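You operate a simulated robot arm through the tools that you are given. There is no shell and no other tool.

You run a simulated two-armed robot. Do the job below in one go: nothing can be reset, and whatever is moved stays where it is left.

TASK
Pick up the middle meter from the third shelf from the bottom of the parts rack with one hand, pass it to the other hand and put it on the top of the stock table. Set down upright: middle meter.

It is judged by the outcome, as a careful person would: the job done as asked, and still so three seconds after it is handed in. It fails if anything else is knocked over, pushed out of place, dropped, spilled or broken.

THE ROBOT
Two 7-joint arms with two-finger parallel grippers on one trunk, on a base that moves. Base frame: it is fixed to the floor where the robot stands at the start and does not move with it; the origin is under the middle of the robot, x ahead of it, y to its left, z up. Readings come in m, degrees, newtons and seconds.
The left shoulder is at the start at [0.11, 0.169, 1.511], the right one opposite. With the tool pointing down near the work surface each hand reaches from about 0.44 to 0.76 m from the robot's upright axis, wherever it stands, measured 20 degrees to its own side. Places, roughly: middle meter [2, -1, 1]; top of the stock table [1.2, 0.8, 0.9]. Payload 1.57 kg a hand.
The tool frame of a hand sits at the grasp point between the pads (the TCP): z along the fingers, y along the line on which they close. The tips reach 0.03 m beyond it. Largest opening 0.08 m; finger width 0.017, thickness 0.012; the body of the gripper, 0.04 by 0.082 m, starts 0.08 m behind the TCP.
Orientation is told as [roll, pitch, yaw] about the base's x, y, z axes, in that order, counted from this pose: with the fingers straight down and closing along the base's y, the tool's x points along the base's -x, its y along +y and its z along -z.

THE INTERFACE
- The arms move only by the tool apply_moves. It takes "left_deltas", "right_deltas" or both (then of equal length, played together; a hand with none holds still); each is a list of rows, each an object of numbers (a shift or turn left out is 0, a gripper value left out holds the last): "dx", "dy", "dz": the shift along the tool's x, y, z in units of 30 mm (1.0 is 30 mm); "rx", "ry", "rz": the turn, a rotation vector about the tool's x, y, z in units of 6 degrees (1.0 is 6 degrees); "jaw": the finger opening in mm, from 0 to 80. In form: [{"dx": .., "dy": .., "dz": .., "rx": .., "ry": .., "rz": .., "jaw": ..}, ...]. A call has 1 to 20 rows; each row shifts and turns the commanded pose from where the row before left it, along the tool's axes as they then stand. A call with a number of a shift or a turn outside -1 to 1 is refused whole. Each row takes 0.2 s and may step no farther than 0.05 m and 8.6 degrees from the row before; otherwise, or with a gripper value out of range, the whole call is refused. A pose out of reach is approached as far as the arm can. The call stops where the force on the tool passes 40 N (or 10 N more than at its start, if that is more) or the arm is blocked; 0.2 s more then pass. The fingers move at their own pace (about 0.072 m/s each) and stop on an object; they squeeze with about 23 N. The grip force told is the motor's: it shows also when the fingers shut on nothing. Time passes only in rows, and 0.2 s behind the last, so rows that do not move let the fingers close. The reply holds the time, the measured pose of the TCP, the force on the tool along the base axes, the opening and the grip force, in the units named above and with some noise, with the torque about the TCP (base axes, N m) and any sound that the robot's microphone picked up, and new pictures: "pictures" is both (left out), scene, wrist or none (wrist: the cameras of the hands that moved).
- Cameras (640 x 400 px; columns grow to the right, rows downward): "scene" is now at [0.1617, -0.0074, 1.6968]; the picture's right is [-0.09, -1.00, 0.00], its down [-0.73, 0.07, -0.68] and it looks along [0.68, -0.06, -0.73] (base axes); focal length 262 px, centre (320, 200). "left" rides on the left gripper at [0.072, 0.007, -0.122] in its tool frame; the picture's right is [-0.09, 1.00, 0.00], its down [-0.84, -0.08, -0.54] and it looks along [-0.54, -0.05, 0.84] (tool axes); focal length 238 px, centre (320, 200). "right" rides on the right gripper at [0.072, -0.007, -0.122] in its tool frame; the picture's right is [0.09, 1.00, 0.00], its down [-0.84, 0.08, -0.54] and it looks along [-0.54, 0.05, 0.84] (tool axes); focal length 238 px, centre (320, 200). There is no depth. A picture from a camera that has moved, and an enlarged one, comes with that camera's place and axes in the base frame and with its lens.
- slide_trunk(by): slides the trunk up (or, below 0, down) by that many m; the arms and the scene camera ride with it, the base frame stays. It gives what a move gives, with no picture.
- roll_base(legs): drives the robot by 1 to 6 legs, each [ahead, left, turn to the left] in m, m and degrees, along the robot's own axes; the way and the turn of a leg run together, so that a leg with both is an arc; at most 1.5 m and 180 degrees a leg. The arms and the cameras ride along, it lands a little off, and it stops where it bumps. It gives what a move gives, and a new picture of the scene camera.
- turn_head(pan, tilt): turns the head with the scene camera to pan (to the left, within 86 degrees either way) and tilt (down, from -29 to 69), counted from straight ahead of the robot. It gives what a move gives, and a new picture of the scene camera.
- zoom(camera, box): a new picture of the part [left, top, right, bottom] of that camera's present view, enlarged. No time passes.
- hand_in(): hands the job in; it is judged then, once.

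Nothing tells you exact positions but the pictures and the camera data. Unless the task says otherwise, let go and move clear before handing in.

The tools are called by a JSON object that holds its "method" and its "body". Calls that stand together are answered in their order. apply_moves: Moves the arms, as the interface text tells. Its arguments: {"type":"object","properties":{"left_deltas":{"type":"array"},"right_deltas":{"type":"array"},"pictures":{"type":"string","enum":["both","scene","wrist","none"]}},"required":[]} The other tools are called the same way: slide_trunk (by) moves the trunk up or down; roll_base (legs) drives the base; turn_head (pan, tilt) turns the head that bears the scene camera; zoom (camera, box) takes an enlarged picture of a part of a camera's view; hand_in () hands the job in.

At the start:

```text
clock: 0.0
left_eef_pos: [0.6315, 0.3093, 1.2396]
left_orientation: [0.0, 0.0, 0.0]
left_force: [0.8, 0.0, 1.0]
left_ft_torque: [-0.02, 0.01, 0.0]
left_width: 0.08
left_finger_force: 0.0
right_eef_pos: [0.6657, -0.2493, 1.2249]
right_orientation: [0.1, -0.1, 0.0]
right_force: [0.6, -0.3, 0.4]
right_ft_torque: [-0.01, -0.01, 0.0]
right_width: 0.0799
right_finger_force: 0.2
trunk travel left (down, up): [-0.825, 0.065]
robot x, y, heading: [-0.0013, -0.002, -0.1]
head pan, tilt (commanded): [-5.3, 46.9]
```

scene: 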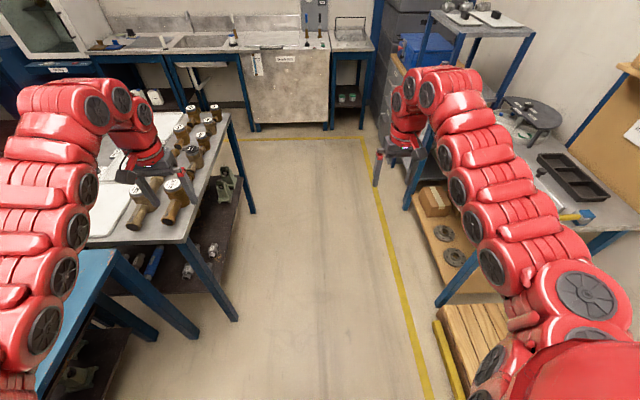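
right: 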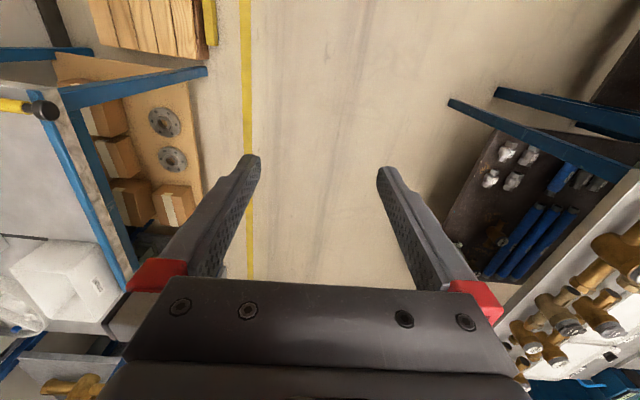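
left: 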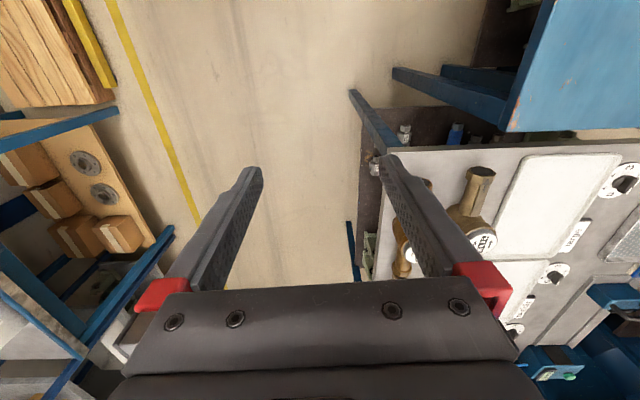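

I see an aisle with a table of brass meters on the left (probably the stock table) and a rack at the right ahead. I'll turn the head to look at both places before moving.

{"method": "turn_head", "body": {"pan": -28, "tilt": 20}}

{"method": "turn_head", "body": {"pan": 35, "tilt": 35}}

```text
clock: 0.9
left_eef_pos: [0.6321, 0.3086, 1.24]
left_orientation: [0.1, 0.0, 0.0]
left_force: [0.4, 0.5, -0.1]
left_ft_torque: [0.02, 0.0, 0.01]
left_width: 0.0798
left_finger_force: 0.1
right_eef_pos: [0.6661, -0.2514, 1.2243]
right_orientation: [-0.1, 0.1, 0.0]
right_force: [0.5, 0.3, 0.1]
right_ft_torque: [0.01, 0.02, 0.0]
right_width: 0.0801
right_finger_force: 0.1
trunk travel left (down, up): [-0.825, 0.065]
robot x, y, heading: [0.0002, 0.0001, -0.0]
head pan, tilt (commanded): [-28.0, 20.0]
camera scene: at [0.1645, -0.0436, 1.7381], right [-0.47, -0.88, 0.0], down [-0.3, 0.16, -0.94], along [0.83, -0.44, -0.34], focal length 262 px, centre (320, 200)
```

scene: 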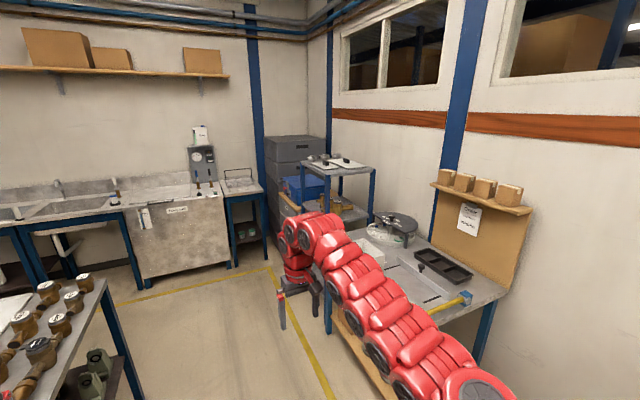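

```text
clock: 2.2
left_eef_pos: [0.6319, 0.3082, 1.2405]
left_orientation: [0.0, 0.0, 0.0]
left_force: [0.1, -0.3, 0.6]
left_ft_torque: [0.04, 0.01, -0.01]
left_width: 0.0801
left_finger_force: 0.1
right_eef_pos: [0.6661, -0.2503, 1.2266]
right_orientation: [0.0, 0.0, 0.0]
right_force: [-0.8, -0.9, -0.1]
right_ft_torque: [-0.02, 0.0, 0.0]
right_width: 0.08
right_finger_force: 0.2
trunk travel left (down, up): [-0.825, 0.065]
robot x, y, heading: [0.0019, -0.0013, -0.2]
head pan, tilt (commanded): [35.0, 35.0]
camera scene: at [0.1545, 0.0505, 1.7143], right [0.57, -0.82, 0.0], down [-0.47, -0.33, -0.82], along [0.67, 0.47, -0.57], focal length 262 px, centre (320, 200)
```

scene: 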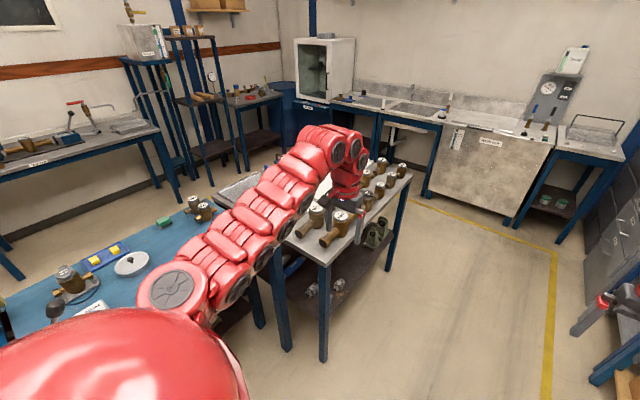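

The table at the left with brass meters seems to be the stock table. The parts rack is probably the blue-framed shelving at the right ahead. I'll zoom in on it.

{"method": "turn_head", "body": {"pan": -25, "tilt": 25}}

{"method": "zoom", "body": {"camera": "scene", "box": [240, 80, 440, 280]}}

```text
clock: 3.5
left_eef_pos: [0.6316, 0.3087, 1.2407]
left_orientation: [0.0, 0.0, 0.0]
left_force: [0.1, -0.1, 0.0]
left_ft_torque: [0.02, 0.01, -0.01]
left_width: 0.0799
left_finger_force: 0.0
right_eef_pos: [0.6647, -0.2514, 1.2254]
right_orientation: [0.0, 0.0, 0.1]
right_force: [0.9, 0.0, -0.1]
right_ft_torque: [-0.02, 0.03, 0.01]
right_width: 0.08
right_finger_force: 0.0
trunk travel left (down, up): [-0.825, 0.065]
robot x, y, heading: [-0.0015, -0.0006, 0.2]
head pan, tilt (commanded): [-25.0, 25.0]
camera scene: at [0.1658, -0.0388, 1.73], right [-0.42, -0.91, 0.0], down [-0.38, 0.18, -0.91], along [0.82, -0.38, -0.42], focal length 262 px, centre (320, 200)
```

scene: 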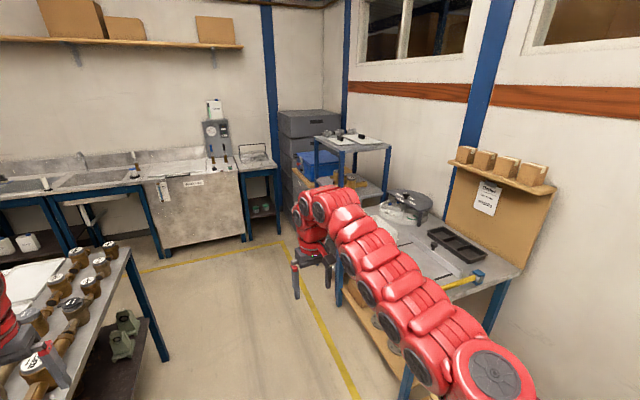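

```text
2.00 times, centred on (340, 180) of scene
camera zoom: at [0.1658, -0.0388, 1.73], right [-0.42, -0.91, 0.0], down [-0.38, 0.18, -0.91], along [0.82, -0.38, -0.42], focal length 525 px, centre (280, 240)
```

zoom: 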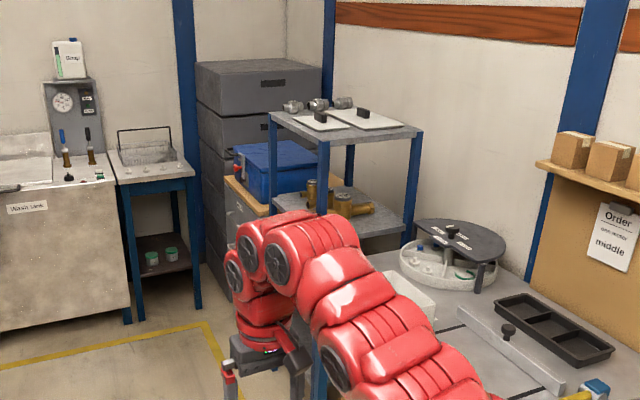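

The rack stands past the workbench on the right, with brass meters on the shelf just below its top; the order sheet says "one meter, middle". I'll look down and to the sides to map the aisle before driving.

{"method": "zoom", "body": {"camera": "scene", "box": [290, 120, 410, 220]}}

{"method": "roll_base", "body": {"legs": [[0.8, 0.0, 0.0]]}}

```text
4.00 times, centred on (350, 170) of scene
camera zoom: at [0.1658, -0.0388, 1.73], right [-0.42, -0.91, 0.0], down [-0.38, 0.18, -0.91], along [0.82, -0.38, -0.42], focal length 1049 px, centre (200, 320)
```

zoom: 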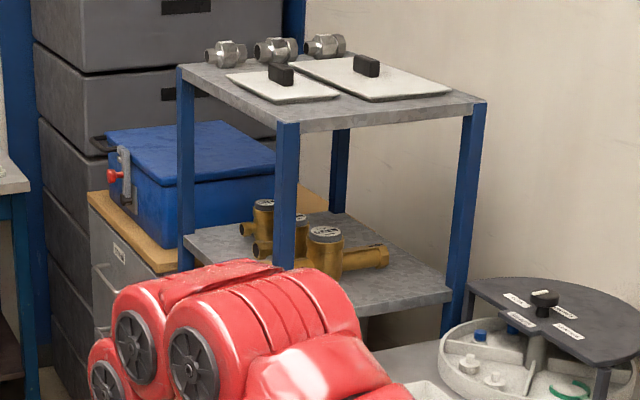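

```text
clock: 7.8
left_eef_pos: [1.4331, 0.3137, 1.2402]
left_orientation: [0.0, 0.0, 0.3]
left_force: [0.7, -0.3, 0.0]
left_ft_torque: [0.04, 0.01, 0.0]
left_width: 0.0801
left_finger_force: 0.1
right_eef_pos: [1.4692, -0.245, 1.2255]
right_orientation: [0.0, 0.0, 0.3]
right_force: [-0.3, -1.0, -0.1]
right_ft_torque: [0.02, 0.0, -0.02]
right_width: 0.08
right_finger_force: 0.0
trunk travel left (down, up): [-0.825, 0.065]
robot x, y, heading: [0.8021, 0.0019, 0.2]
head pan, tilt (commanded): [-25.0, 25.0]
camera scene: at [0.9683, -0.0359, 1.7301], right [-0.42, -0.91, 0.0], down [-0.38, 0.18, -0.91], along [0.82, -0.38, -0.42], focal length 262 px, centre (320, 200)
```

scene: 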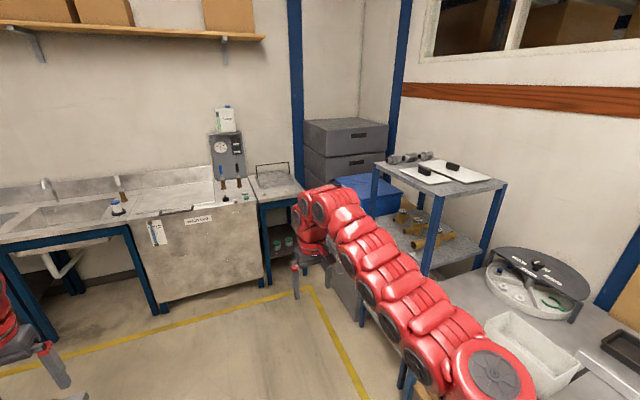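

The path looks clear: rack front at about y=-0.95, x 1.7–2.2. I'll drive ahead past the stock table and turn right to face the rack at a distance.

{"method": "roll_base", "body": {"legs": [[1.1, 0.0, 0.0], [0.0, 0.0, -90.0]]}}

{"method": "turn_head", "body": {"pan": 0, "tilt": 38}}

```text
clock: 17.3
left_eef_pos: [2.2204, -0.6195, 1.2405]
left_orientation: [0.0, 0.0, -89.2]
left_force: [-0.5, -0.2, -1.1]
left_ft_torque: [0.01, 0.01, 0.02]
left_width: 0.08
left_finger_force: 0.1
right_eef_pos: [1.6614, -0.6603, 1.2247]
right_orientation: [0.0, 0.1, -89.3]
right_force: [-0.4, -0.2, 1.0]
right_ft_torque: [-0.02, 0.03, -0.01]
right_width: 0.08
right_finger_force: 0.0
trunk travel left (down, up): [-0.825, 0.065]
robot x, y, heading: [1.9049, 0.0119, -89.4]
head pan, tilt (commanded): [-25.0, 25.0]
camera scene: at [1.8696, -0.1553, 1.7301], right [-0.91, 0.41, 0.0], down [0.17, 0.39, -0.91], along [-0.37, -0.83, -0.42], focal length 262 px, centre (320, 200)
```

scene: 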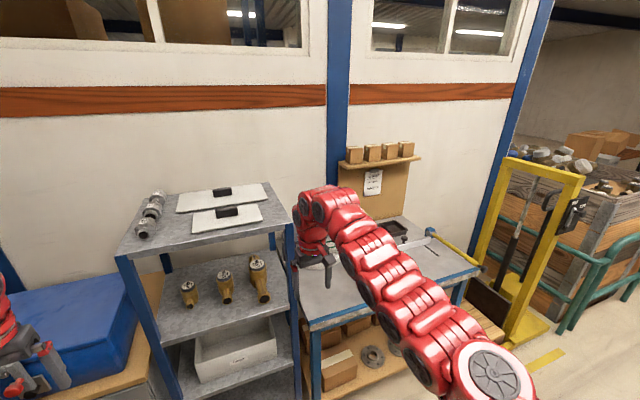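

```text
clock: 18.2
left_eef_pos: [2.2206, -0.6183, 1.24]
left_orientation: [0.0, 0.0, -89.3]
left_force: [-0.3, -1.2, -0.3]
left_ft_torque: [0.02, -0.01, 0.0]
left_width: 0.0801
left_finger_force: 0.0
right_eef_pos: [1.6608, -0.6597, 1.2244]
right_orientation: [0.0, 0.1, -89.4]
right_force: [0.4, 0.9, 0.2]
right_ft_torque: [0.01, 0.0, -0.02]
right_width: 0.0799
right_finger_force: 0.0
trunk travel left (down, up): [-0.825, 0.065]
robot x, y, heading: [1.9025, 0.012, -89.2]
head pan, tilt (commanded): [0.0, 38.0]
camera scene: at [1.9084, -0.1577, 1.7098], right [-1.0, -0.01, 0.0], down [-0.01, 0.62, -0.79], along [0.01, -0.79, -0.62], focal length 262 px, centre (320, 200)
```

scene: 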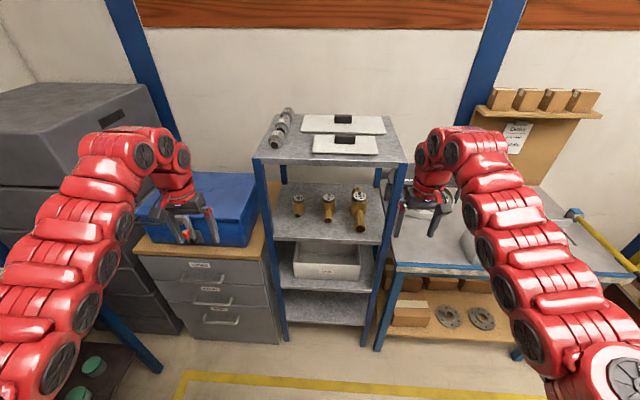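

The rack has four shelves; the third from the bottom holds three brass meters (small, middle, large). I'll zoom in on them.

{"method": "zoom", "body": {"camera": "scene", "box": [260, 170, 400, 260]}}

{"method": "zoom", "body": {"camera": "scene", "box": [300, 180, 360, 240]}}

```text
4.44 times, centred on (330, 215) of scene
camera zoom: at [1.9084, -0.1577, 1.7098], right [-1.0, -0.01, 0.0], down [-0.01, 0.62, -0.79], along [0.01, -0.79, -0.62], focal length 1166 px, centre (276, 133)
```

zoom: 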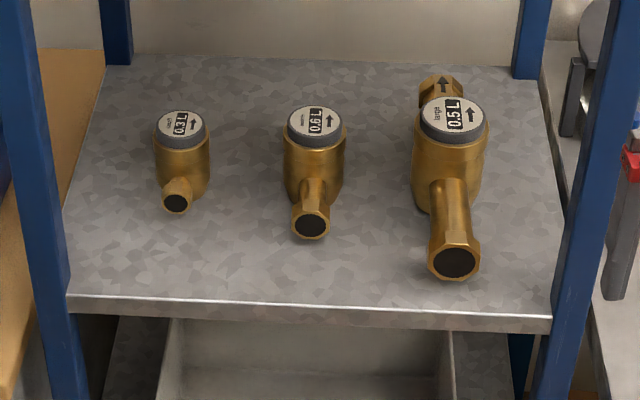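

```text
6.67 times, centred on (330, 210) of scene
camera zoom: at [1.9084, -0.1577, 1.7098], right [-1.0, -0.01, 0.0], down [-0.01, 0.62, -0.79], along [0.01, -0.79, -0.62], focal length 1749 px, centre (253, 133)
```

zoom: 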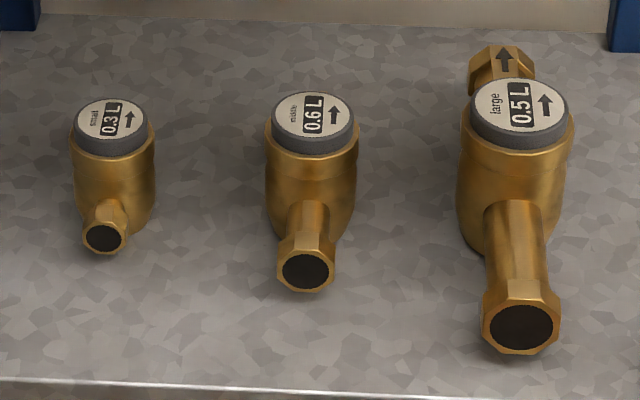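

The label on the centre one reads "middle", 0.6 L, at roughly [1.88, -1.04, cap 1.03], shelf about z 0.955, with pipes along y. I plan to take it with the right hand, fingers pitched about 40° below horizontal and closing along x, then hand it to the left from above. First I tilt the right hand in free space.

{"method": "apply_moves", "body": {"right_deltas": [{"ry": -1}, {"ry": -1}, {"ry": -1}, {"ry": -1}, {"ry": -1}, {"ry": -1}, {"ry": -1}, {"ry": -1}, {"ry": -0.33}]}}

```text
clock: 20.2
left_eef_pos: [2.2206, -0.6199, 1.2407]
left_orientation: [0.1, 0.0, -89.3]
left_force: [0.2, 0.2, -0.1]
left_ft_torque: [-0.02, -0.01, -0.02]
left_width: 0.08
left_finger_force: 0.1
right_eef_pos: [1.661, -0.6605, 1.2246]
right_orientation: [0.0, -9.0, -89.3]
right_force: [-0.4, -0.6, 0.3]
right_ft_torque: [-0.01, 0.01, -0.04]
right_width: 0.0801
right_finger_force: 0.1
right hand out of reach, approached as far as the arm can: row 2, 3, 4, 5, 6, 7, 8
trunk travel left (down, up): [-0.825, 0.065]
robot x, y, heading: [1.9016, 0.0081, -89.4]
head pan, tilt (commanded): [0.0, 38.0]
camera scene: at [1.9084, -0.1578, 1.7097], right [-1.0, -0.01, 0.0], down [-0.01, 0.62, -0.79], along [0.01, -0.79, -0.62], focal length 262 px, centre (320, 200)
camera right: at [1.6532, -0.5699, 1.3353], right [0.99, 0.1, -0.01], down [0.09, -0.74, 0.67], along [0.06, -0.66, -0.75], focal length 238 px, centre (320, 200)
```

scene: 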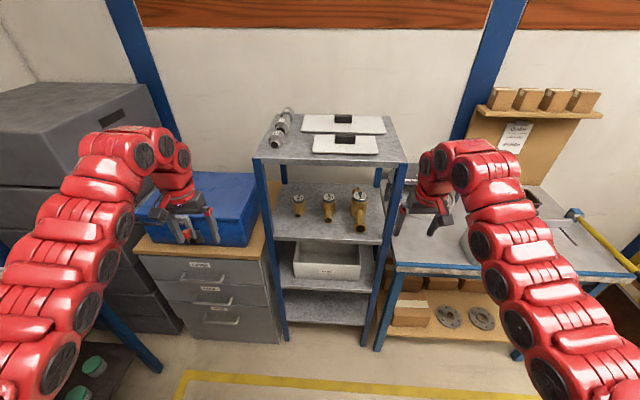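
right: 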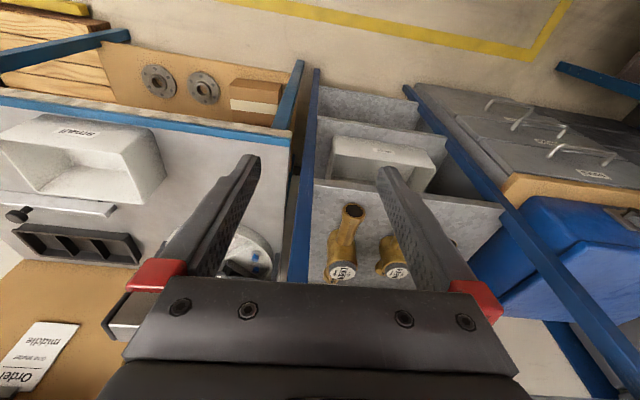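

The tilt ran out of reach with the hand so close in, so I need the hand farther forward. I'll shift the robot left a little so the right hand faces the rack opening, then move the hand forward at the current height and retry.

{"method": "roll_base", "body": {"legs": [[-0.1, 0.15, -0.6]]}}

{"method": "turn_head", "body": {"pan": -15, "tilt": 40}}

```text
clock: 21.7
left_eef_pos: [2.3626, -0.5222, 1.2403]
left_orientation: [0.1, 0.1, -90.0]
left_force: [0.7, 0.1, -0.9]
left_ft_torque: [-0.01, -0.03, 0.02]
left_width: 0.0799
left_finger_force: 0.1
right_eef_pos: [1.8027, -0.5575, 1.2236]
right_orientation: [0.1, -8.9, -90.0]
right_force: [0.3, -0.3, 0.8]
right_ft_torque: [-0.04, -0.05, 0.0]
right_width: 0.0799
right_finger_force: 0.0
trunk travel left (down, up): [-0.825, 0.065]
robot x, y, heading: [2.0524, 0.1085, -90.0]
head pan, tilt (commanded): [0.0, 38.0]
camera scene: at [2.0546, -0.0589, 1.7095], right [-1.0, 0.0, 0.0], down [0.0, 0.62, -0.79], along [0.0, -0.79, -0.62], focal length 262 px, centre (320, 200)
```

scene: 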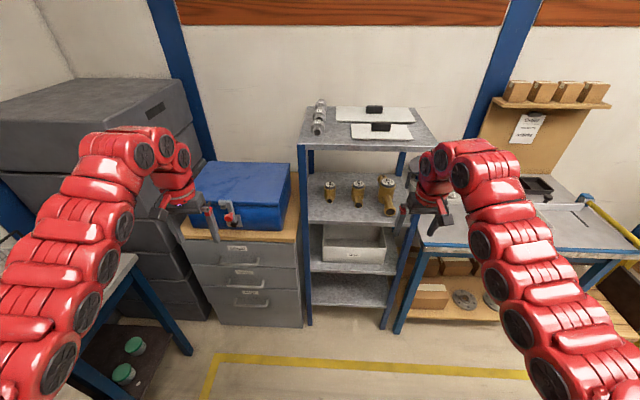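

```text
clock: 22.5
left_eef_pos: [2.3651, -0.5209, 1.2392]
left_orientation: [0.0, 0.0, -90.1]
left_force: [-0.3, 0.6, 0.2]
left_ft_torque: [-0.02, 0.03, -0.03]
left_width: 0.0799
left_finger_force: 0.0
right_eef_pos: [1.8055, -0.5562, 1.2267]
right_orientation: [0.1, -9.1, -89.9]
right_force: [0.0, -0.2, 0.9]
right_ft_torque: [-0.01, 0.0, -0.02]
right_width: 0.0801
right_finger_force: 0.1
trunk travel left (down, up): [-0.825, 0.065]
robot x, y, heading: [2.0559, 0.1067, -89.9]
head pan, tilt (commanded): [-15.0, 40.0]
camera scene: at [2.0362, -0.0523, 1.7069], right [-0.97, 0.26, 0.0], down [0.16, 0.62, -0.77], along [-0.2, -0.74, -0.64], focal length 262 px, centre (320, 200)
```

scene: 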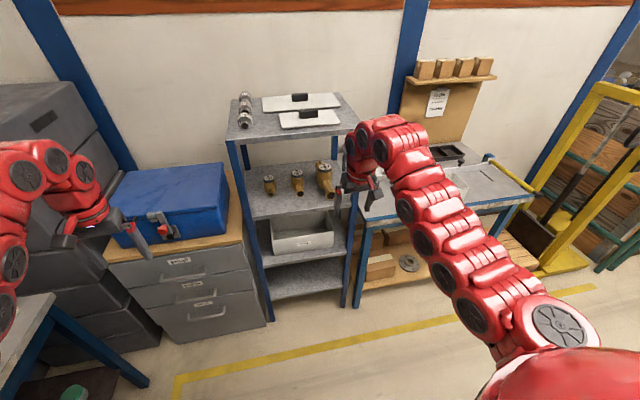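

Robot now at [2.06, 0.11] facing the rack. I'll try tilting the right hand by swinging about the wrist (forward together with the tilt), first one step to see how the commanded pose behaves.

{"method": "apply_moves", "body": {"right_deltas": [{"dx": -1, "ry": -0.2}, {"dx": -1}], "pictures": "none"}}

```text
clock: 23.1
left_eef_pos: [2.3642, -0.5229, 1.2397]
left_orientation: [0.0, 0.1, -90.0]
left_force: [0.2, -0.2, -0.5]
left_ft_torque: [-0.03, 0.04, -0.01]
left_width: 0.08
left_finger_force: 0.1
right_eef_pos: [1.8043, -0.6155, 1.2347]
right_orientation: [0.0, -10.1, -90.0]
right_force: [0.5, -0.4, 0.1]
right_ft_torque: [0.04, 0.03, 0.0]
right_width: 0.0801
right_finger_force: 0.1
trunk travel left (down, up): [-0.825, 0.065]
robot x, y, heading: [2.0556, 0.1095, -89.7]
head pan, tilt (commanded): [-15.0, 40.0]
```

The command follows from the reached pose. I continue the wrist swing.

{"method": "apply_moves", "body": {"right_deltas": [{"dx": -0.8, "ry": -1}, {"dx": -0.8, "ry": -1}, {"dx": -0.8, "ry": -1}], "pictures": "none"}}

```text
clock: 23.9
left_eef_pos: [2.3649, -0.5212, 1.2396]
left_orientation: [0.0, 0.0, -90.0]
left_force: [0.1, -0.6, -0.1]
left_ft_torque: [0.02, -0.01, 0.01]
left_width: 0.08
left_finger_force: 0.1
right_eef_pos: [1.8033, -0.6851, 1.2561]
right_orientation: [0.0, -28.5, -90.0]
right_force: [-0.5, 0.5, -0.1]
right_ft_torque: [0.0, -0.01, -0.01]
right_width: 0.0799
right_finger_force: 0.1
trunk travel left (down, up): [-0.825, 0.065]
robot x, y, heading: [2.0541, 0.1128, -90.1]
head pan, tilt (commanded): [-15.0, 40.0]
```

Works. I continue toward 50° of tilt.

{"method": "apply_moves", "body": {"right_deltas": [{"dx": -0.5, "ry": -1}, {"dx": -0.5, "ry": -1}, {"dx": -0.5, "ry": -1}, {"ry": -0.58}], "pictures": "both"}}

```text
clock: 24.9
left_eef_pos: [2.3635, -0.5215, 1.2402]
left_orientation: [0.0, 0.0, -89.9]
left_force: [0.3, 0.0, -0.3]
left_ft_torque: [-0.01, -0.06, -0.01]
left_width: 0.0802
left_finger_force: 0.0
right_eef_pos: [1.8044, -0.7211, 1.2803]
right_orientation: [0.0, -49.7, -89.9]
right_force: [0.2, 0.0, 0.1]
right_ft_torque: [0.01, 0.01, 0.02]
right_width: 0.0802
right_finger_force: 0.0
trunk travel left (down, up): [-0.825, 0.065]
robot x, y, heading: [2.0525, 0.1075, -90.0]
head pan, tilt (commanded): [-15.0, 40.0]
camera scene: at [2.0351, -0.053, 1.7068], right [-0.97, 0.26, 0.0], down [0.17, 0.62, -0.77], along [-0.2, -0.74, -0.64], focal length 262 px, centre (320, 200)
camera right: at [1.7971, -0.5819, 1.3056], right [1.0, 0.06, -0.07], down [0.08, -0.13, 0.99], along [0.05, -0.99, -0.13], focal length 238 px, centre (320, 200)
```

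scene: 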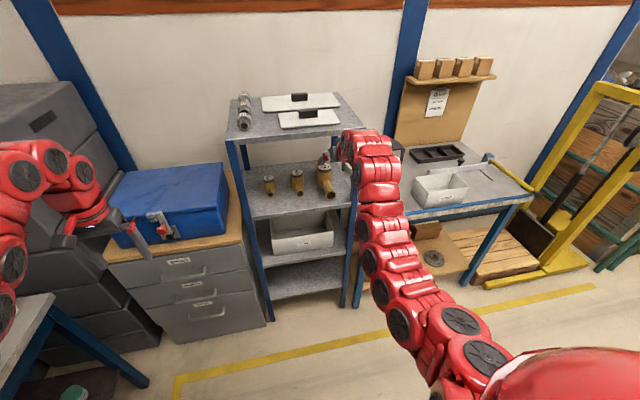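
right: 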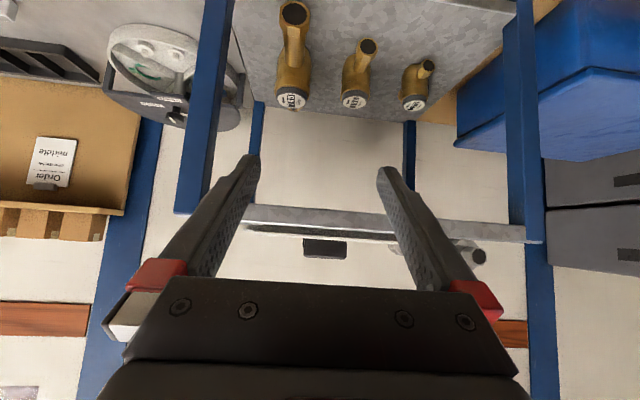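

The tilt is now 40° below horizontal. I zoom in through the wrist and head cameras to measure the meter.

{"method": "zoom", "body": {"camera": "right", "box": [260, 0, 460, 125]}}

{"method": "zoom", "body": {"camera": "scene", "box": [230, 130, 370, 220]}}

```text
3.20 times, centred on (360, 62) of right
camera zoom: at [1.7971, -0.5819, 1.3056], right [1.0, 0.06, -0.07], down [0.08, -0.13, 0.99], along [0.05, -0.99, -0.13], focal length 763 px, centre (192, 640)
```

zoom: 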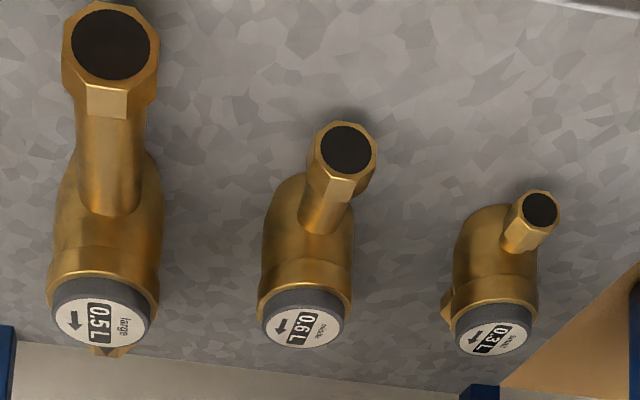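

```text
4.44 times, centred on (300, 175) of scene
camera zoom: at [2.0351, -0.053, 1.7068], right [-0.97, 0.26, 0.0], down [0.17, 0.62, -0.77], along [-0.2, -0.74, -0.64], focal length 1166 px, centre (409, 311)
```

zoom: 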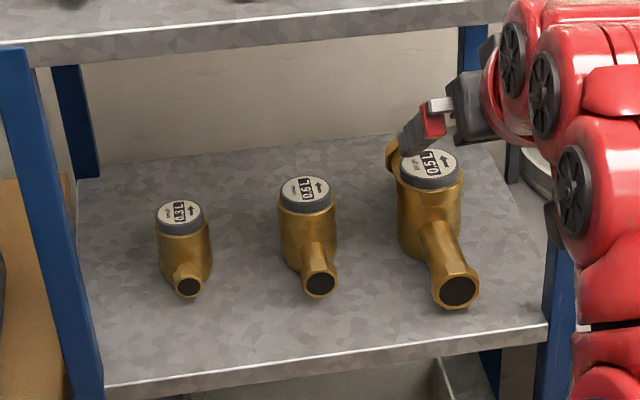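

The meter measures about 0.078 m tall, 0.06 m across the body, its pipe ends about 0.09 m from the axis. I take a very close zoom on its shape to choose grip heights.

{"method": "zoom", "body": {"camera": "scene", "box": [284, 160, 314, 204]}}

{"method": "zoom", "body": {"camera": "right", "box": [320, 10, 400, 115]}}

```text
9.09 times, centred on (299, 182) of scene
camera zoom: at [2.0351, -0.053, 1.7068], right [-0.97, 0.26, 0.0], down [0.17, 0.62, -0.77], along [-0.2, -0.74, -0.64], focal length 2385 px, centre (511, 364)
```

zoom: 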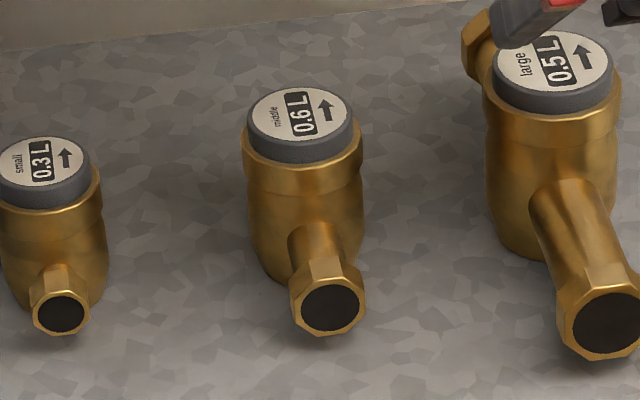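

```text
3.81 times, centred on (360, 62) of right
camera zoom: at [1.7971, -0.5819, 1.3056], right [1.0, 0.06, -0.07], down [0.08, -0.13, 0.99], along [0.05, -0.99, -0.13], focal length 908 px, centre (168, 724)
```

zoom: 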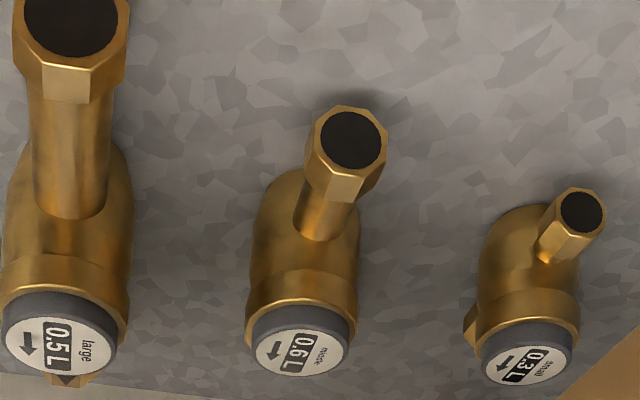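

Best estimate now: cap centre [1.879, -1.045, 1.028], shelf surface about z 0.943, pipe axis about 0.029 above it. I pull the left hand back and up out of the way, lower the trunk and shift sideways so the right hand lines up at x≈1.88.

{"method": "apply_moves", "body": {"left_deltas": [{"dz": -1}, {"dz": -1}, {"dx": 1}, {"dx": 1}, {"dx": 1}, {"dx": 1}], "pictures": "none"}}

{"method": "slide_trunk", "body": {"by": -0.18}}

{"method": "roll_base", "body": {"legs": [[0.0, 0.075, 0.0]]}}

```text
clock: 26.3
left_eef_pos: [2.3896, -0.4845, 1.2449]
left_orientation: [0.0, -0.1, -89.9]
left_force: [0.2, -0.1, 0.7]
left_ft_torque: [-0.02, 0.02, -0.03]
left_width: 0.0799
left_finger_force: 0.0
left hand out of reach, approached as far as the arm can: row 1, 2, 3, 4, 5, 6
right_eef_pos: [1.8066, -0.7213, 1.2817]
right_orientation: [-0.1, -49.6, -89.9]
right_force: [-0.2, -0.3, -0.6]
right_ft_torque: [-0.04, 0.02, -0.01]
right_width: 0.08
right_finger_force: 0.1
trunk travel left (down, up): [-0.825, 0.065]
robot x, y, heading: [2.058, 0.1082, -90.0]
head pan, tilt (commanded): [-15.0, 40.0]
```

```text
clock: 28.3
left_eef_pos: [2.3885, -0.4853, 1.0654]
left_orientation: [0.0, 0.0, -90.0]
left_force: [0.1, 0.6, 0.0]
left_ft_torque: [-0.01, 0.0, 0.0]
left_width: 0.08
left_finger_force: 0.1
right_eef_pos: [1.8053, -0.7216, 1.101]
right_orientation: [0.0, -49.7, -89.9]
right_force: [-0.9, 0.2, -0.3]
right_ft_torque: [0.0, 0.0, -0.01]
right_width: 0.0799
right_finger_force: 0.0
trunk travel left (down, up): [-0.645, 0.245]
robot x, y, heading: [2.0555, 0.1102, -90.0]
head pan, tilt (commanded): [-15.0, 40.0]
```

```text
clock: 29.3
left_eef_pos: [2.4634, -0.4855, 1.0644]
left_orientation: [0.0, 0.0, -90.0]
left_force: [0.1, -0.2, 0.3]
left_ft_torque: [-0.02, 0.03, -0.01]
left_width: 0.0801
left_finger_force: 0.0
right_eef_pos: [1.8789, -0.7215, 1.1003]
right_orientation: [-0.1, -49.7, -89.9]
right_force: [0.2, 0.6, -0.1]
right_ft_torque: [0.01, -0.01, -0.01]
right_width: 0.0799
right_finger_force: 0.0
trunk travel left (down, up): [-0.645, 0.245]
robot x, y, heading: [2.1324, 0.1099, -89.8]
head pan, tilt (commanded): [-15.0, 40.0]
camera scene: at [2.1102, -0.053, 1.5267], right [-0.97, 0.26, 0.0], down [0.17, 0.62, -0.77], along [-0.2, -0.74, -0.64], focal length 262 px, centre (320, 200)
```

scene: 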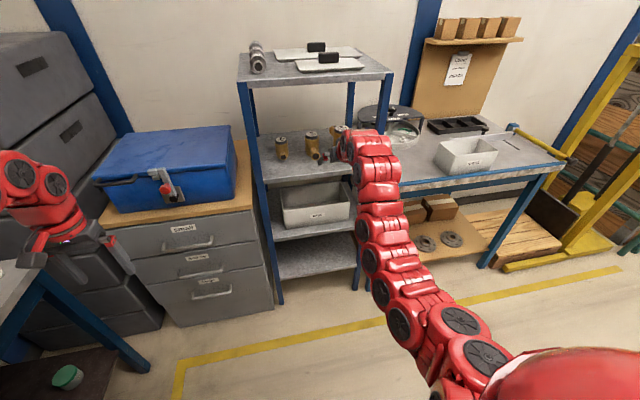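

The right hand is aligned at x=1.879, z=1.10. Everything near the left arm is clear, so I drive forward 0.2 m to bring the hand just into the opening and then look with the wrist camera.

{"method": "roll_base", "body": {"legs": [[0.2, 0.0, -0.2]]}}

{"method": "apply_moves", "body": {"right_deltas": [{"jaw": 80}], "pictures": "wrist"}}

```text
clock: 30.9
left_eef_pos: [2.4599, -0.6872, 1.0646]
left_orientation: [0.0, -0.1, -90.2]
left_force: [0.7, -0.6, -0.1]
left_ft_torque: [0.03, 0.02, 0.0]
left_width: 0.0799
left_finger_force: 0.1
right_eef_pos: [1.8754, -0.9189, 1.0997]
right_orientation: [0.0, -49.8, -90.1]
right_force: [-0.1, 0.3, 0.0]
right_ft_torque: [-0.03, -0.01, 0.02]
right_width: 0.0799
right_finger_force: 0.1
trunk travel left (down, up): [-0.645, 0.245]
robot x, y, heading: [2.1282, -0.0909, -90.1]
head pan, tilt (commanded): [-15.0, 40.0]
camera scene: at [2.1087, -0.2526, 1.5267], right [-0.97, 0.26, 0.0], down [0.17, 0.62, -0.77], along [-0.2, -0.74, -0.64], focal length 262 px, centre (320, 200)
```

scene: 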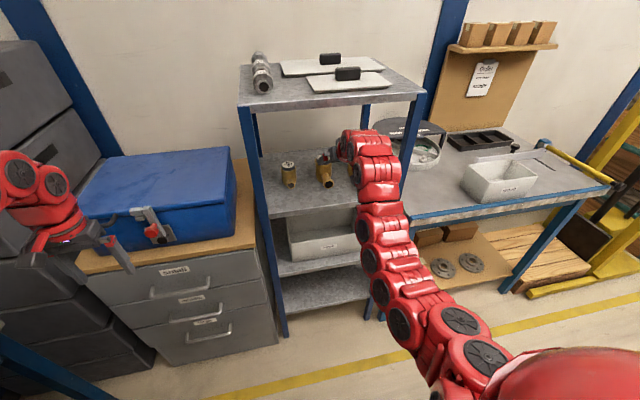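

```text
clock: 31.3
left_eef_pos: [2.4613, -0.6852, 1.0649]
left_orientation: [0.1, 0.0, -90.2]
left_force: [-0.3, -0.2, 0.1]
left_ft_torque: [-0.01, -0.02, 0.0]
left_width: 0.0799
left_finger_force: 0.0
right_eef_pos: [1.8763, -0.9182, 1.1003]
right_orientation: [-0.1, -49.7, -90.2]
right_force: [-0.3, 0.0, -0.8]
right_ft_torque: [0.0, -0.04, 0.0]
right_width: 0.08
right_finger_force: 0.0
trunk travel left (down, up): [-0.645, 0.245]
robot x, y, heading: [2.1326, -0.088, -90.1]
head pan, tilt (commanded): [-15.0, 40.0]
camera right: at [1.8688, -0.7795, 1.1262], right [1.0, 0.06, -0.07], down [0.08, -0.13, 0.99], along [0.05, -0.99, -0.13], focal length 238 px, centre (320, 200)
```

right: 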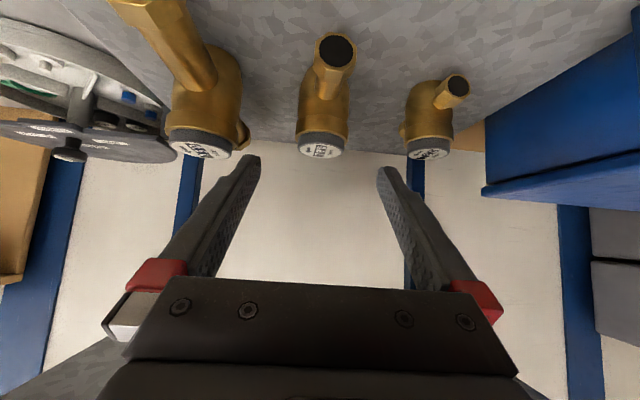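

The middle meter sits between the two fingers in view, still beyond the tips. I zoom to measure it.

{"method": "zoom", "body": {"camera": "right", "box": [260, 20, 400, 170]}}

{"method": "zoom", "body": {"camera": "scene", "box": [250, 100, 400, 230]}}

```text
2.67 times, centred on (330, 95) of right
camera zoom: at [1.8688, -0.7795, 1.1262], right [1.0, 0.06, -0.07], down [0.08, -0.13, 0.99], along [0.05, -0.99, -0.13], focal length 636 px, centre (293, 480)
```

zoom: 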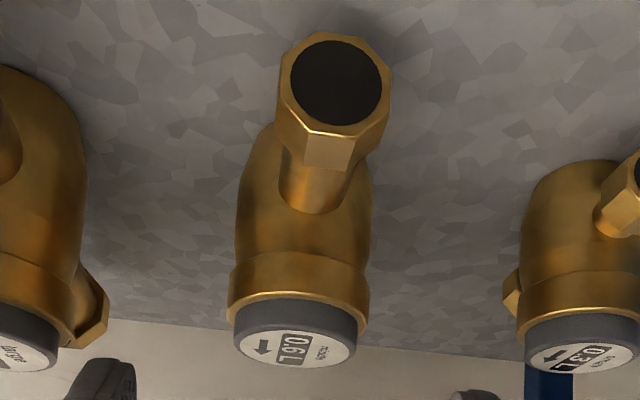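

```text
3.08 times, centred on (325, 165) of scene
camera zoom: at [2.1087, -0.2511, 1.5269], right [-0.97, 0.26, 0.0], down [0.17, 0.62, -0.77], along [-0.2, -0.74, -0.64], focal length 807 px, centre (305, 308)
```

zoom: 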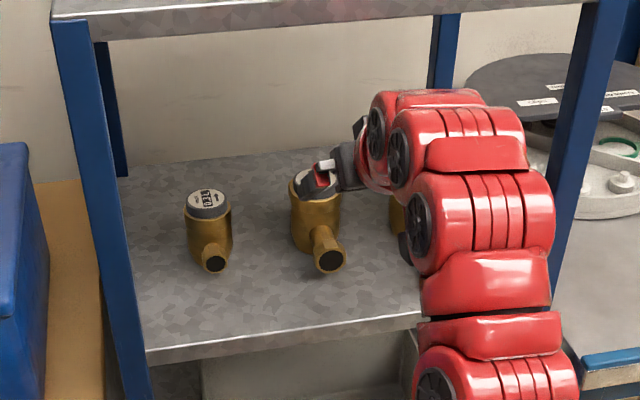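

Refined: meter axis about [1.879, -1.038], cap 1.034, shelf about 0.948. Target TCP is about [1.8795, -1.032, 0.985]; I go half of the way along the fingers and check again.

{"method": "apply_moves", "body": {"right_deltas": [{"dz": 0.6, "dx": 0.12, "dy": 0.03}, {"dz": 0.6, "dx": 0.12, "dy": 0.03}, {"dz": 0.6, "dx": 0.12, "dy": 0.03}, {"dz": 0.6, "dx": 0.11, "dy": 0.03}], "pictures": "both"}}

{"method": "zoom", "body": {"camera": "right", "box": [230, 20, 410, 220]}}

{"method": "zoom", "body": {"camera": "scene", "box": [270, 110, 380, 220]}}

```text
clock: 32.3
left_eef_pos: [2.4606, -0.6865, 1.0637]
left_orientation: [-0.1, 0.0, -90.2]
left_force: [-0.1, 0.2, -0.2]
left_ft_torque: [0.05, 0.01, -0.03]
left_width: 0.0801
left_finger_force: 0.1
right_eef_pos: [1.8789, -0.9655, 1.0443]
right_orientation: [0.0, -49.8, -90.3]
right_force: [-0.2, 0.8, 0.0]
right_ft_torque: [-0.03, -0.03, 0.02]
right_width: 0.08
right_finger_force: 0.1
trunk travel left (down, up): [-0.645, 0.245]
robot x, y, heading: [2.1322, -0.0918, -90.5]
head pan, tilt (commanded): [-15.0, 40.0]
camera scene: at [2.1086, -0.2527, 1.5267], right [-0.97, 0.26, 0.0], down [0.17, 0.62, -0.77], along [-0.2, -0.74, -0.64], focal length 262 px, centre (320, 200)
camera right: at [1.8719, -0.8268, 1.0687], right [1.0, 0.06, -0.07], down [0.08, -0.13, 0.99], along [0.05, -0.99, -0.13], focal length 238 px, centre (320, 200)
```

scene: 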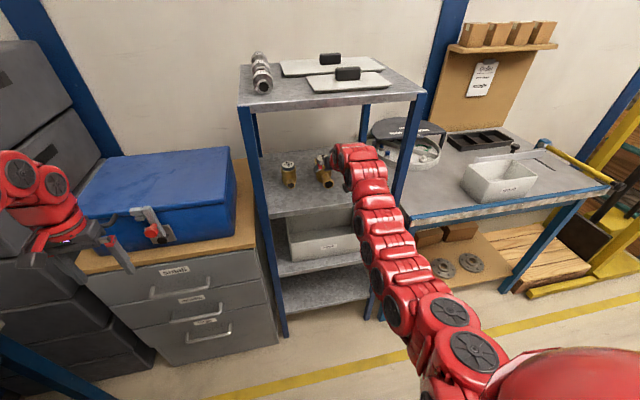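
right: 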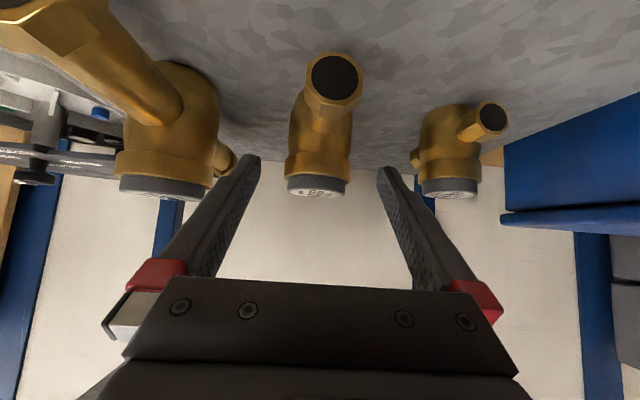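

```text
2.00 times, centred on (320, 120) of right
camera zoom: at [1.8719, -0.8268, 1.0687], right [1.0, 0.06, -0.07], down [0.08, -0.13, 0.99], along [0.05, -0.99, -0.13], focal length 477 px, centre (320, 360)
```

zoom: 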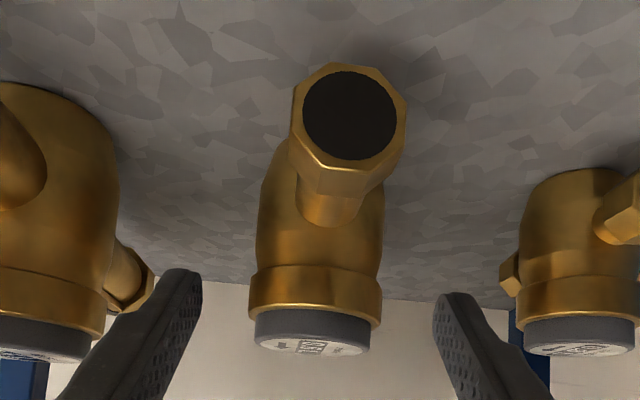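

```text
3.64 times, centred on (325, 165) of scene
camera zoom: at [2.1086, -0.2527, 1.5267], right [-0.97, 0.26, 0.0], down [0.17, 0.62, -0.77], along [-0.2, -0.74, -0.64], focal length 954 px, centre (302, 327)
```

zoom: 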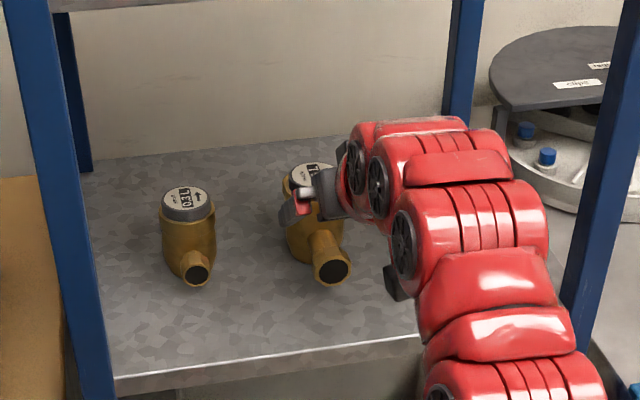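

The fingers straddle the meter symmetrically; axis about [1.878, -1.034], shelf about 0.953. I complete the approach, staying about 8 mm above the shelf with the tips.

{"method": "apply_moves", "body": {"right_deltas": [{"dz": 0.555, "dx": 0.03}, {"dz": 0.555, "dx": 0.03}, {"dz": 0.555, "dx": 0.03}, {"dz": 0.555, "dx": 0.03}, {"dz": 0.55, "dx": 0.03}], "pictures": "both"}}

{"method": "zoom", "body": {"camera": "scene", "box": [270, 110, 380, 220]}}

```text
clock: 33.5
left_eef_pos: [2.461, -0.6866, 1.0631]
left_orientation: [-0.1, 0.0, -90.2]
left_force: [0.0, -0.4, -0.2]
left_ft_torque: [-0.01, 0.01, -0.01]
left_width: 0.0798
left_finger_force: 0.1
right_eef_pos: [1.8771, -1.0001, 1.0034]
right_orientation: [0.0, -49.8, -90.2]
right_force: [-0.6, 0.6, -0.2]
right_ft_torque: [0.0, 0.01, 0.0]
right_width: 0.0799
right_finger_force: 0.0
right hand out of reach, approached as far as the arm can: row 4, 5
trunk travel left (down, up): [-0.645, 0.245]
robot x, y, heading: [2.1298, -0.0884, -90.4]
head pan, tilt (commanded): [-15.0, 40.0]
camera scene: at [2.1088, -0.2523, 1.5267], right [-0.97, 0.26, 0.0], down [0.17, 0.62, -0.77], along [-0.2, -0.74, -0.64], focal length 262 px, centre (320, 200)
camera right: at [1.8704, -0.8608, 1.029], right [1.0, 0.06, -0.07], down [0.08, -0.13, 0.99], along [0.05, -0.99, -0.13], focal length 238 px, centre (320, 200)
```

scene: 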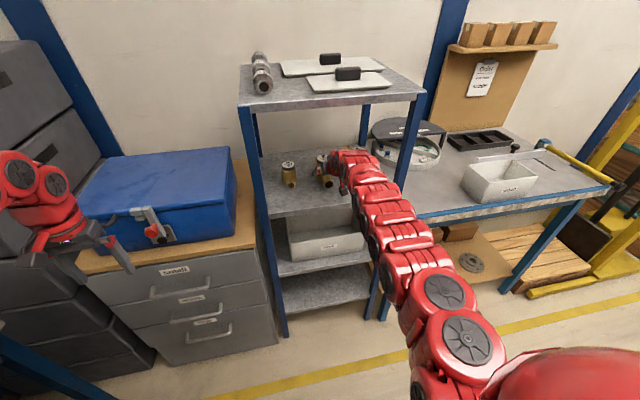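
right: 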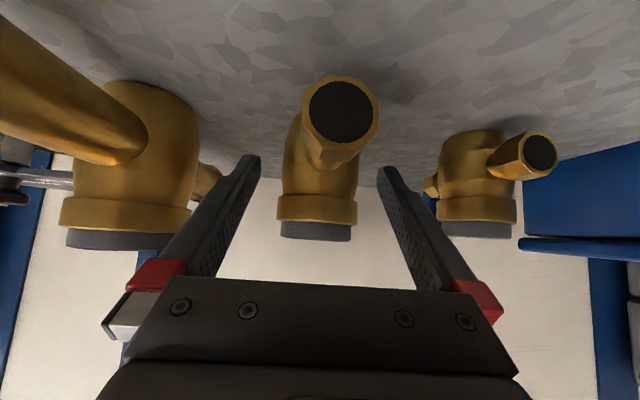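

```text
3.64 times, centred on (325, 165) of scene
camera zoom: at [2.1088, -0.2523, 1.5267], right [-0.97, 0.26, 0.0], down [0.17, 0.62, -0.77], along [-0.2, -0.74, -0.64], focal length 954 px, centre (302, 327)
```

zoom: 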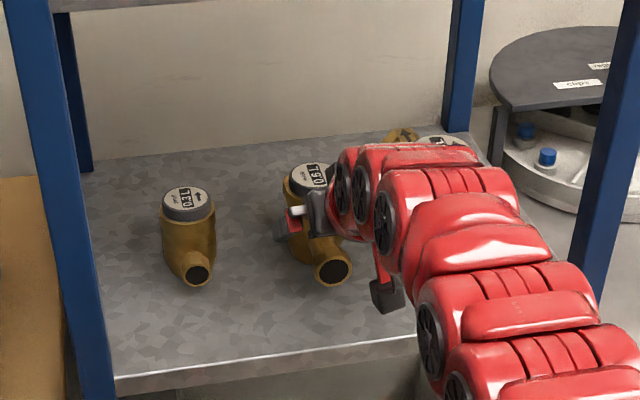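

The arm ran out of reach 26 mm short and 16 mm high. I make up the rest with the base (forward) and the trunk (down), which move the hand as a rigid whole.

{"method": "roll_base", "body": {"legs": [[0.026, 0.0, 0.0]]}}

{"method": "slide_trunk", "body": {"by": -0.016}}

{"method": "apply_moves", "body": {"right_deltas": [{"jaw": 80}], "pictures": "both"}}

{"method": "zoom", "body": {"camera": "scene", "box": [280, 120, 370, 210]}}

```text
clock: 34.3
left_eef_pos: [2.4605, -0.71, 1.0661]
left_orientation: [0.0, -0.2, -90.2]
left_force: [0.4, -0.4, 0.0]
left_ft_torque: [-0.05, 0.0, -0.02]
left_width: 0.0802
left_finger_force: 0.0
right_eef_pos: [1.8761, -1.0225, 1.0062]
right_orientation: [0.0, -49.7, -90.2]
right_force: [-0.8, -0.7, -0.4]
right_ft_torque: [0.0, -0.02, 0.0]
right_width: 0.08
right_finger_force: 0.0
trunk travel left (down, up): [-0.645, 0.245]
robot x, y, heading: [2.13, -0.1168, -90.3]
head pan, tilt (commanded): [-15.0, 40.0]
camera scene: at [2.1086, -0.2754, 1.5271], right [-0.97, 0.26, 0.0], down [0.17, 0.62, -0.77], along [-0.2, -0.74, -0.64], focal length 262 px, centre (320, 200)
```

scene: 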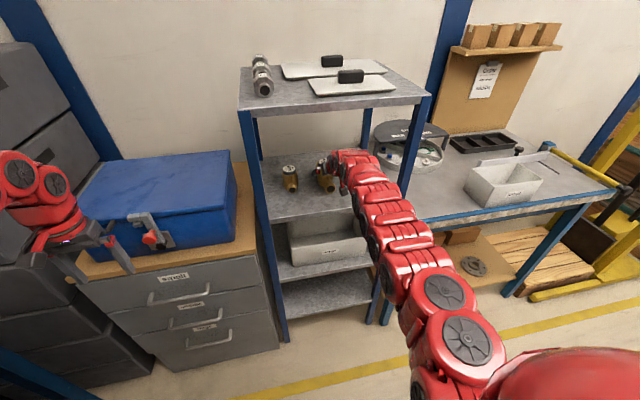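

```text
clock: 35.0
left_eef_pos: [2.4608, -0.7123, 1.0482]
left_orientation: [0.0, 0.1, -90.3]
left_force: [-1.0, -1.0, -0.1]
left_ft_torque: [0.02, -0.04, 0.0]
left_width: 0.0802
left_finger_force: 0.0
right_eef_pos: [1.8763, -1.0271, 0.9883]
right_orientation: [0.0, -49.7, -90.2]
right_force: [-0.6, -0.7, -0.5]
right_ft_torque: [-0.02, -0.04, 0.0]
right_width: 0.0799
right_finger_force: 0.0
trunk travel left (down, up): [-0.629, 0.261]
robot x, y, heading: [2.1322, -0.1133, -90.3]
head pan, tilt (commanded): [-15.0, 40.0]
```

```text
clock: 35.4
left_eef_pos: [2.4608, -0.7112, 1.0487]
left_orientation: [-0.1, -0.1, -90.2]
left_force: [-0.5, -0.3, -0.6]
left_ft_torque: [0.0, 0.01, 0.02]
left_width: 0.08
left_finger_force: 0.0
right_eef_pos: [1.8774, -1.0254, 0.9882]
right_orientation: [0.0, -49.7, -90.3]
right_force: [-0.5, 0.2, 0.0]
right_ft_torque: [0.01, 0.03, -0.02]
right_width: 0.0799
right_finger_force: 0.0
trunk travel left (down, up): [-0.629, 0.261]
robot x, y, heading: [2.1349, -0.1188, -89.9]
head pan, tilt (commanded): [-15.0, 40.0]
camera scene: at [2.1086, -0.2782, 1.5107], right [-0.97, 0.26, 0.0], down [0.17, 0.62, -0.77], along [-0.2, -0.74, -0.64], focal length 262 px, centre (320, 200)
camera right: at [1.8698, -0.8864, 1.0128], right [1.0, 0.06, -0.07], down [0.08, -0.13, 0.99], along [0.05, -0.99, -0.13], focal length 238 px, centre (320, 200)
```

scene: 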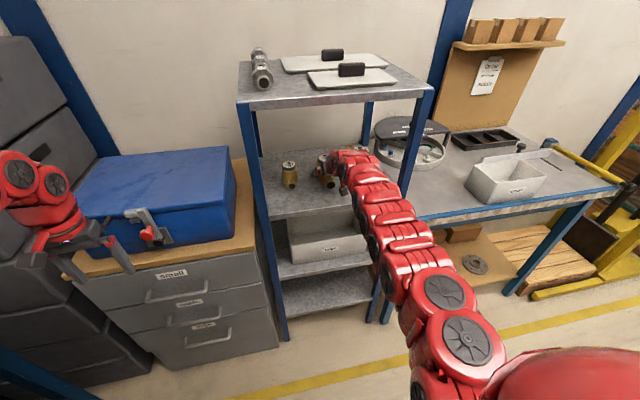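
right: 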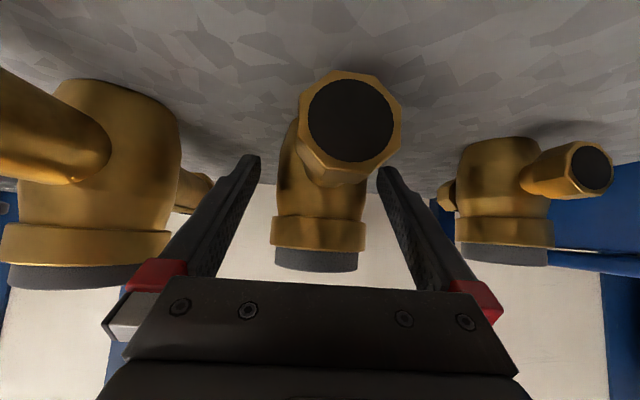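

```text
4.44 times, centred on (325, 165) of scene
camera zoom: at [2.1086, -0.2782, 1.5107], right [-0.97, 0.26, 0.0], down [0.17, 0.62, -0.77], along [-0.2, -0.74, -0.64], focal length 1166 px, centre (298, 356)
```

zoom: 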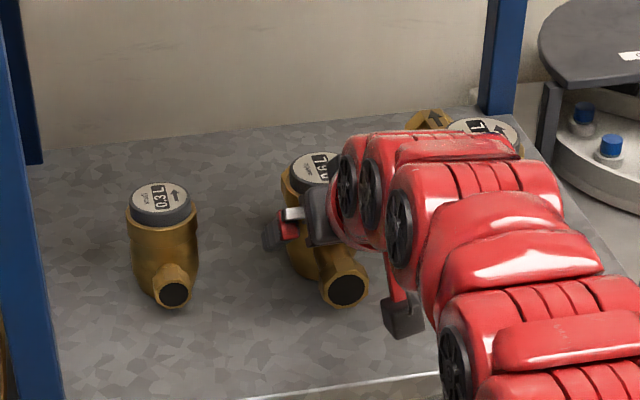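

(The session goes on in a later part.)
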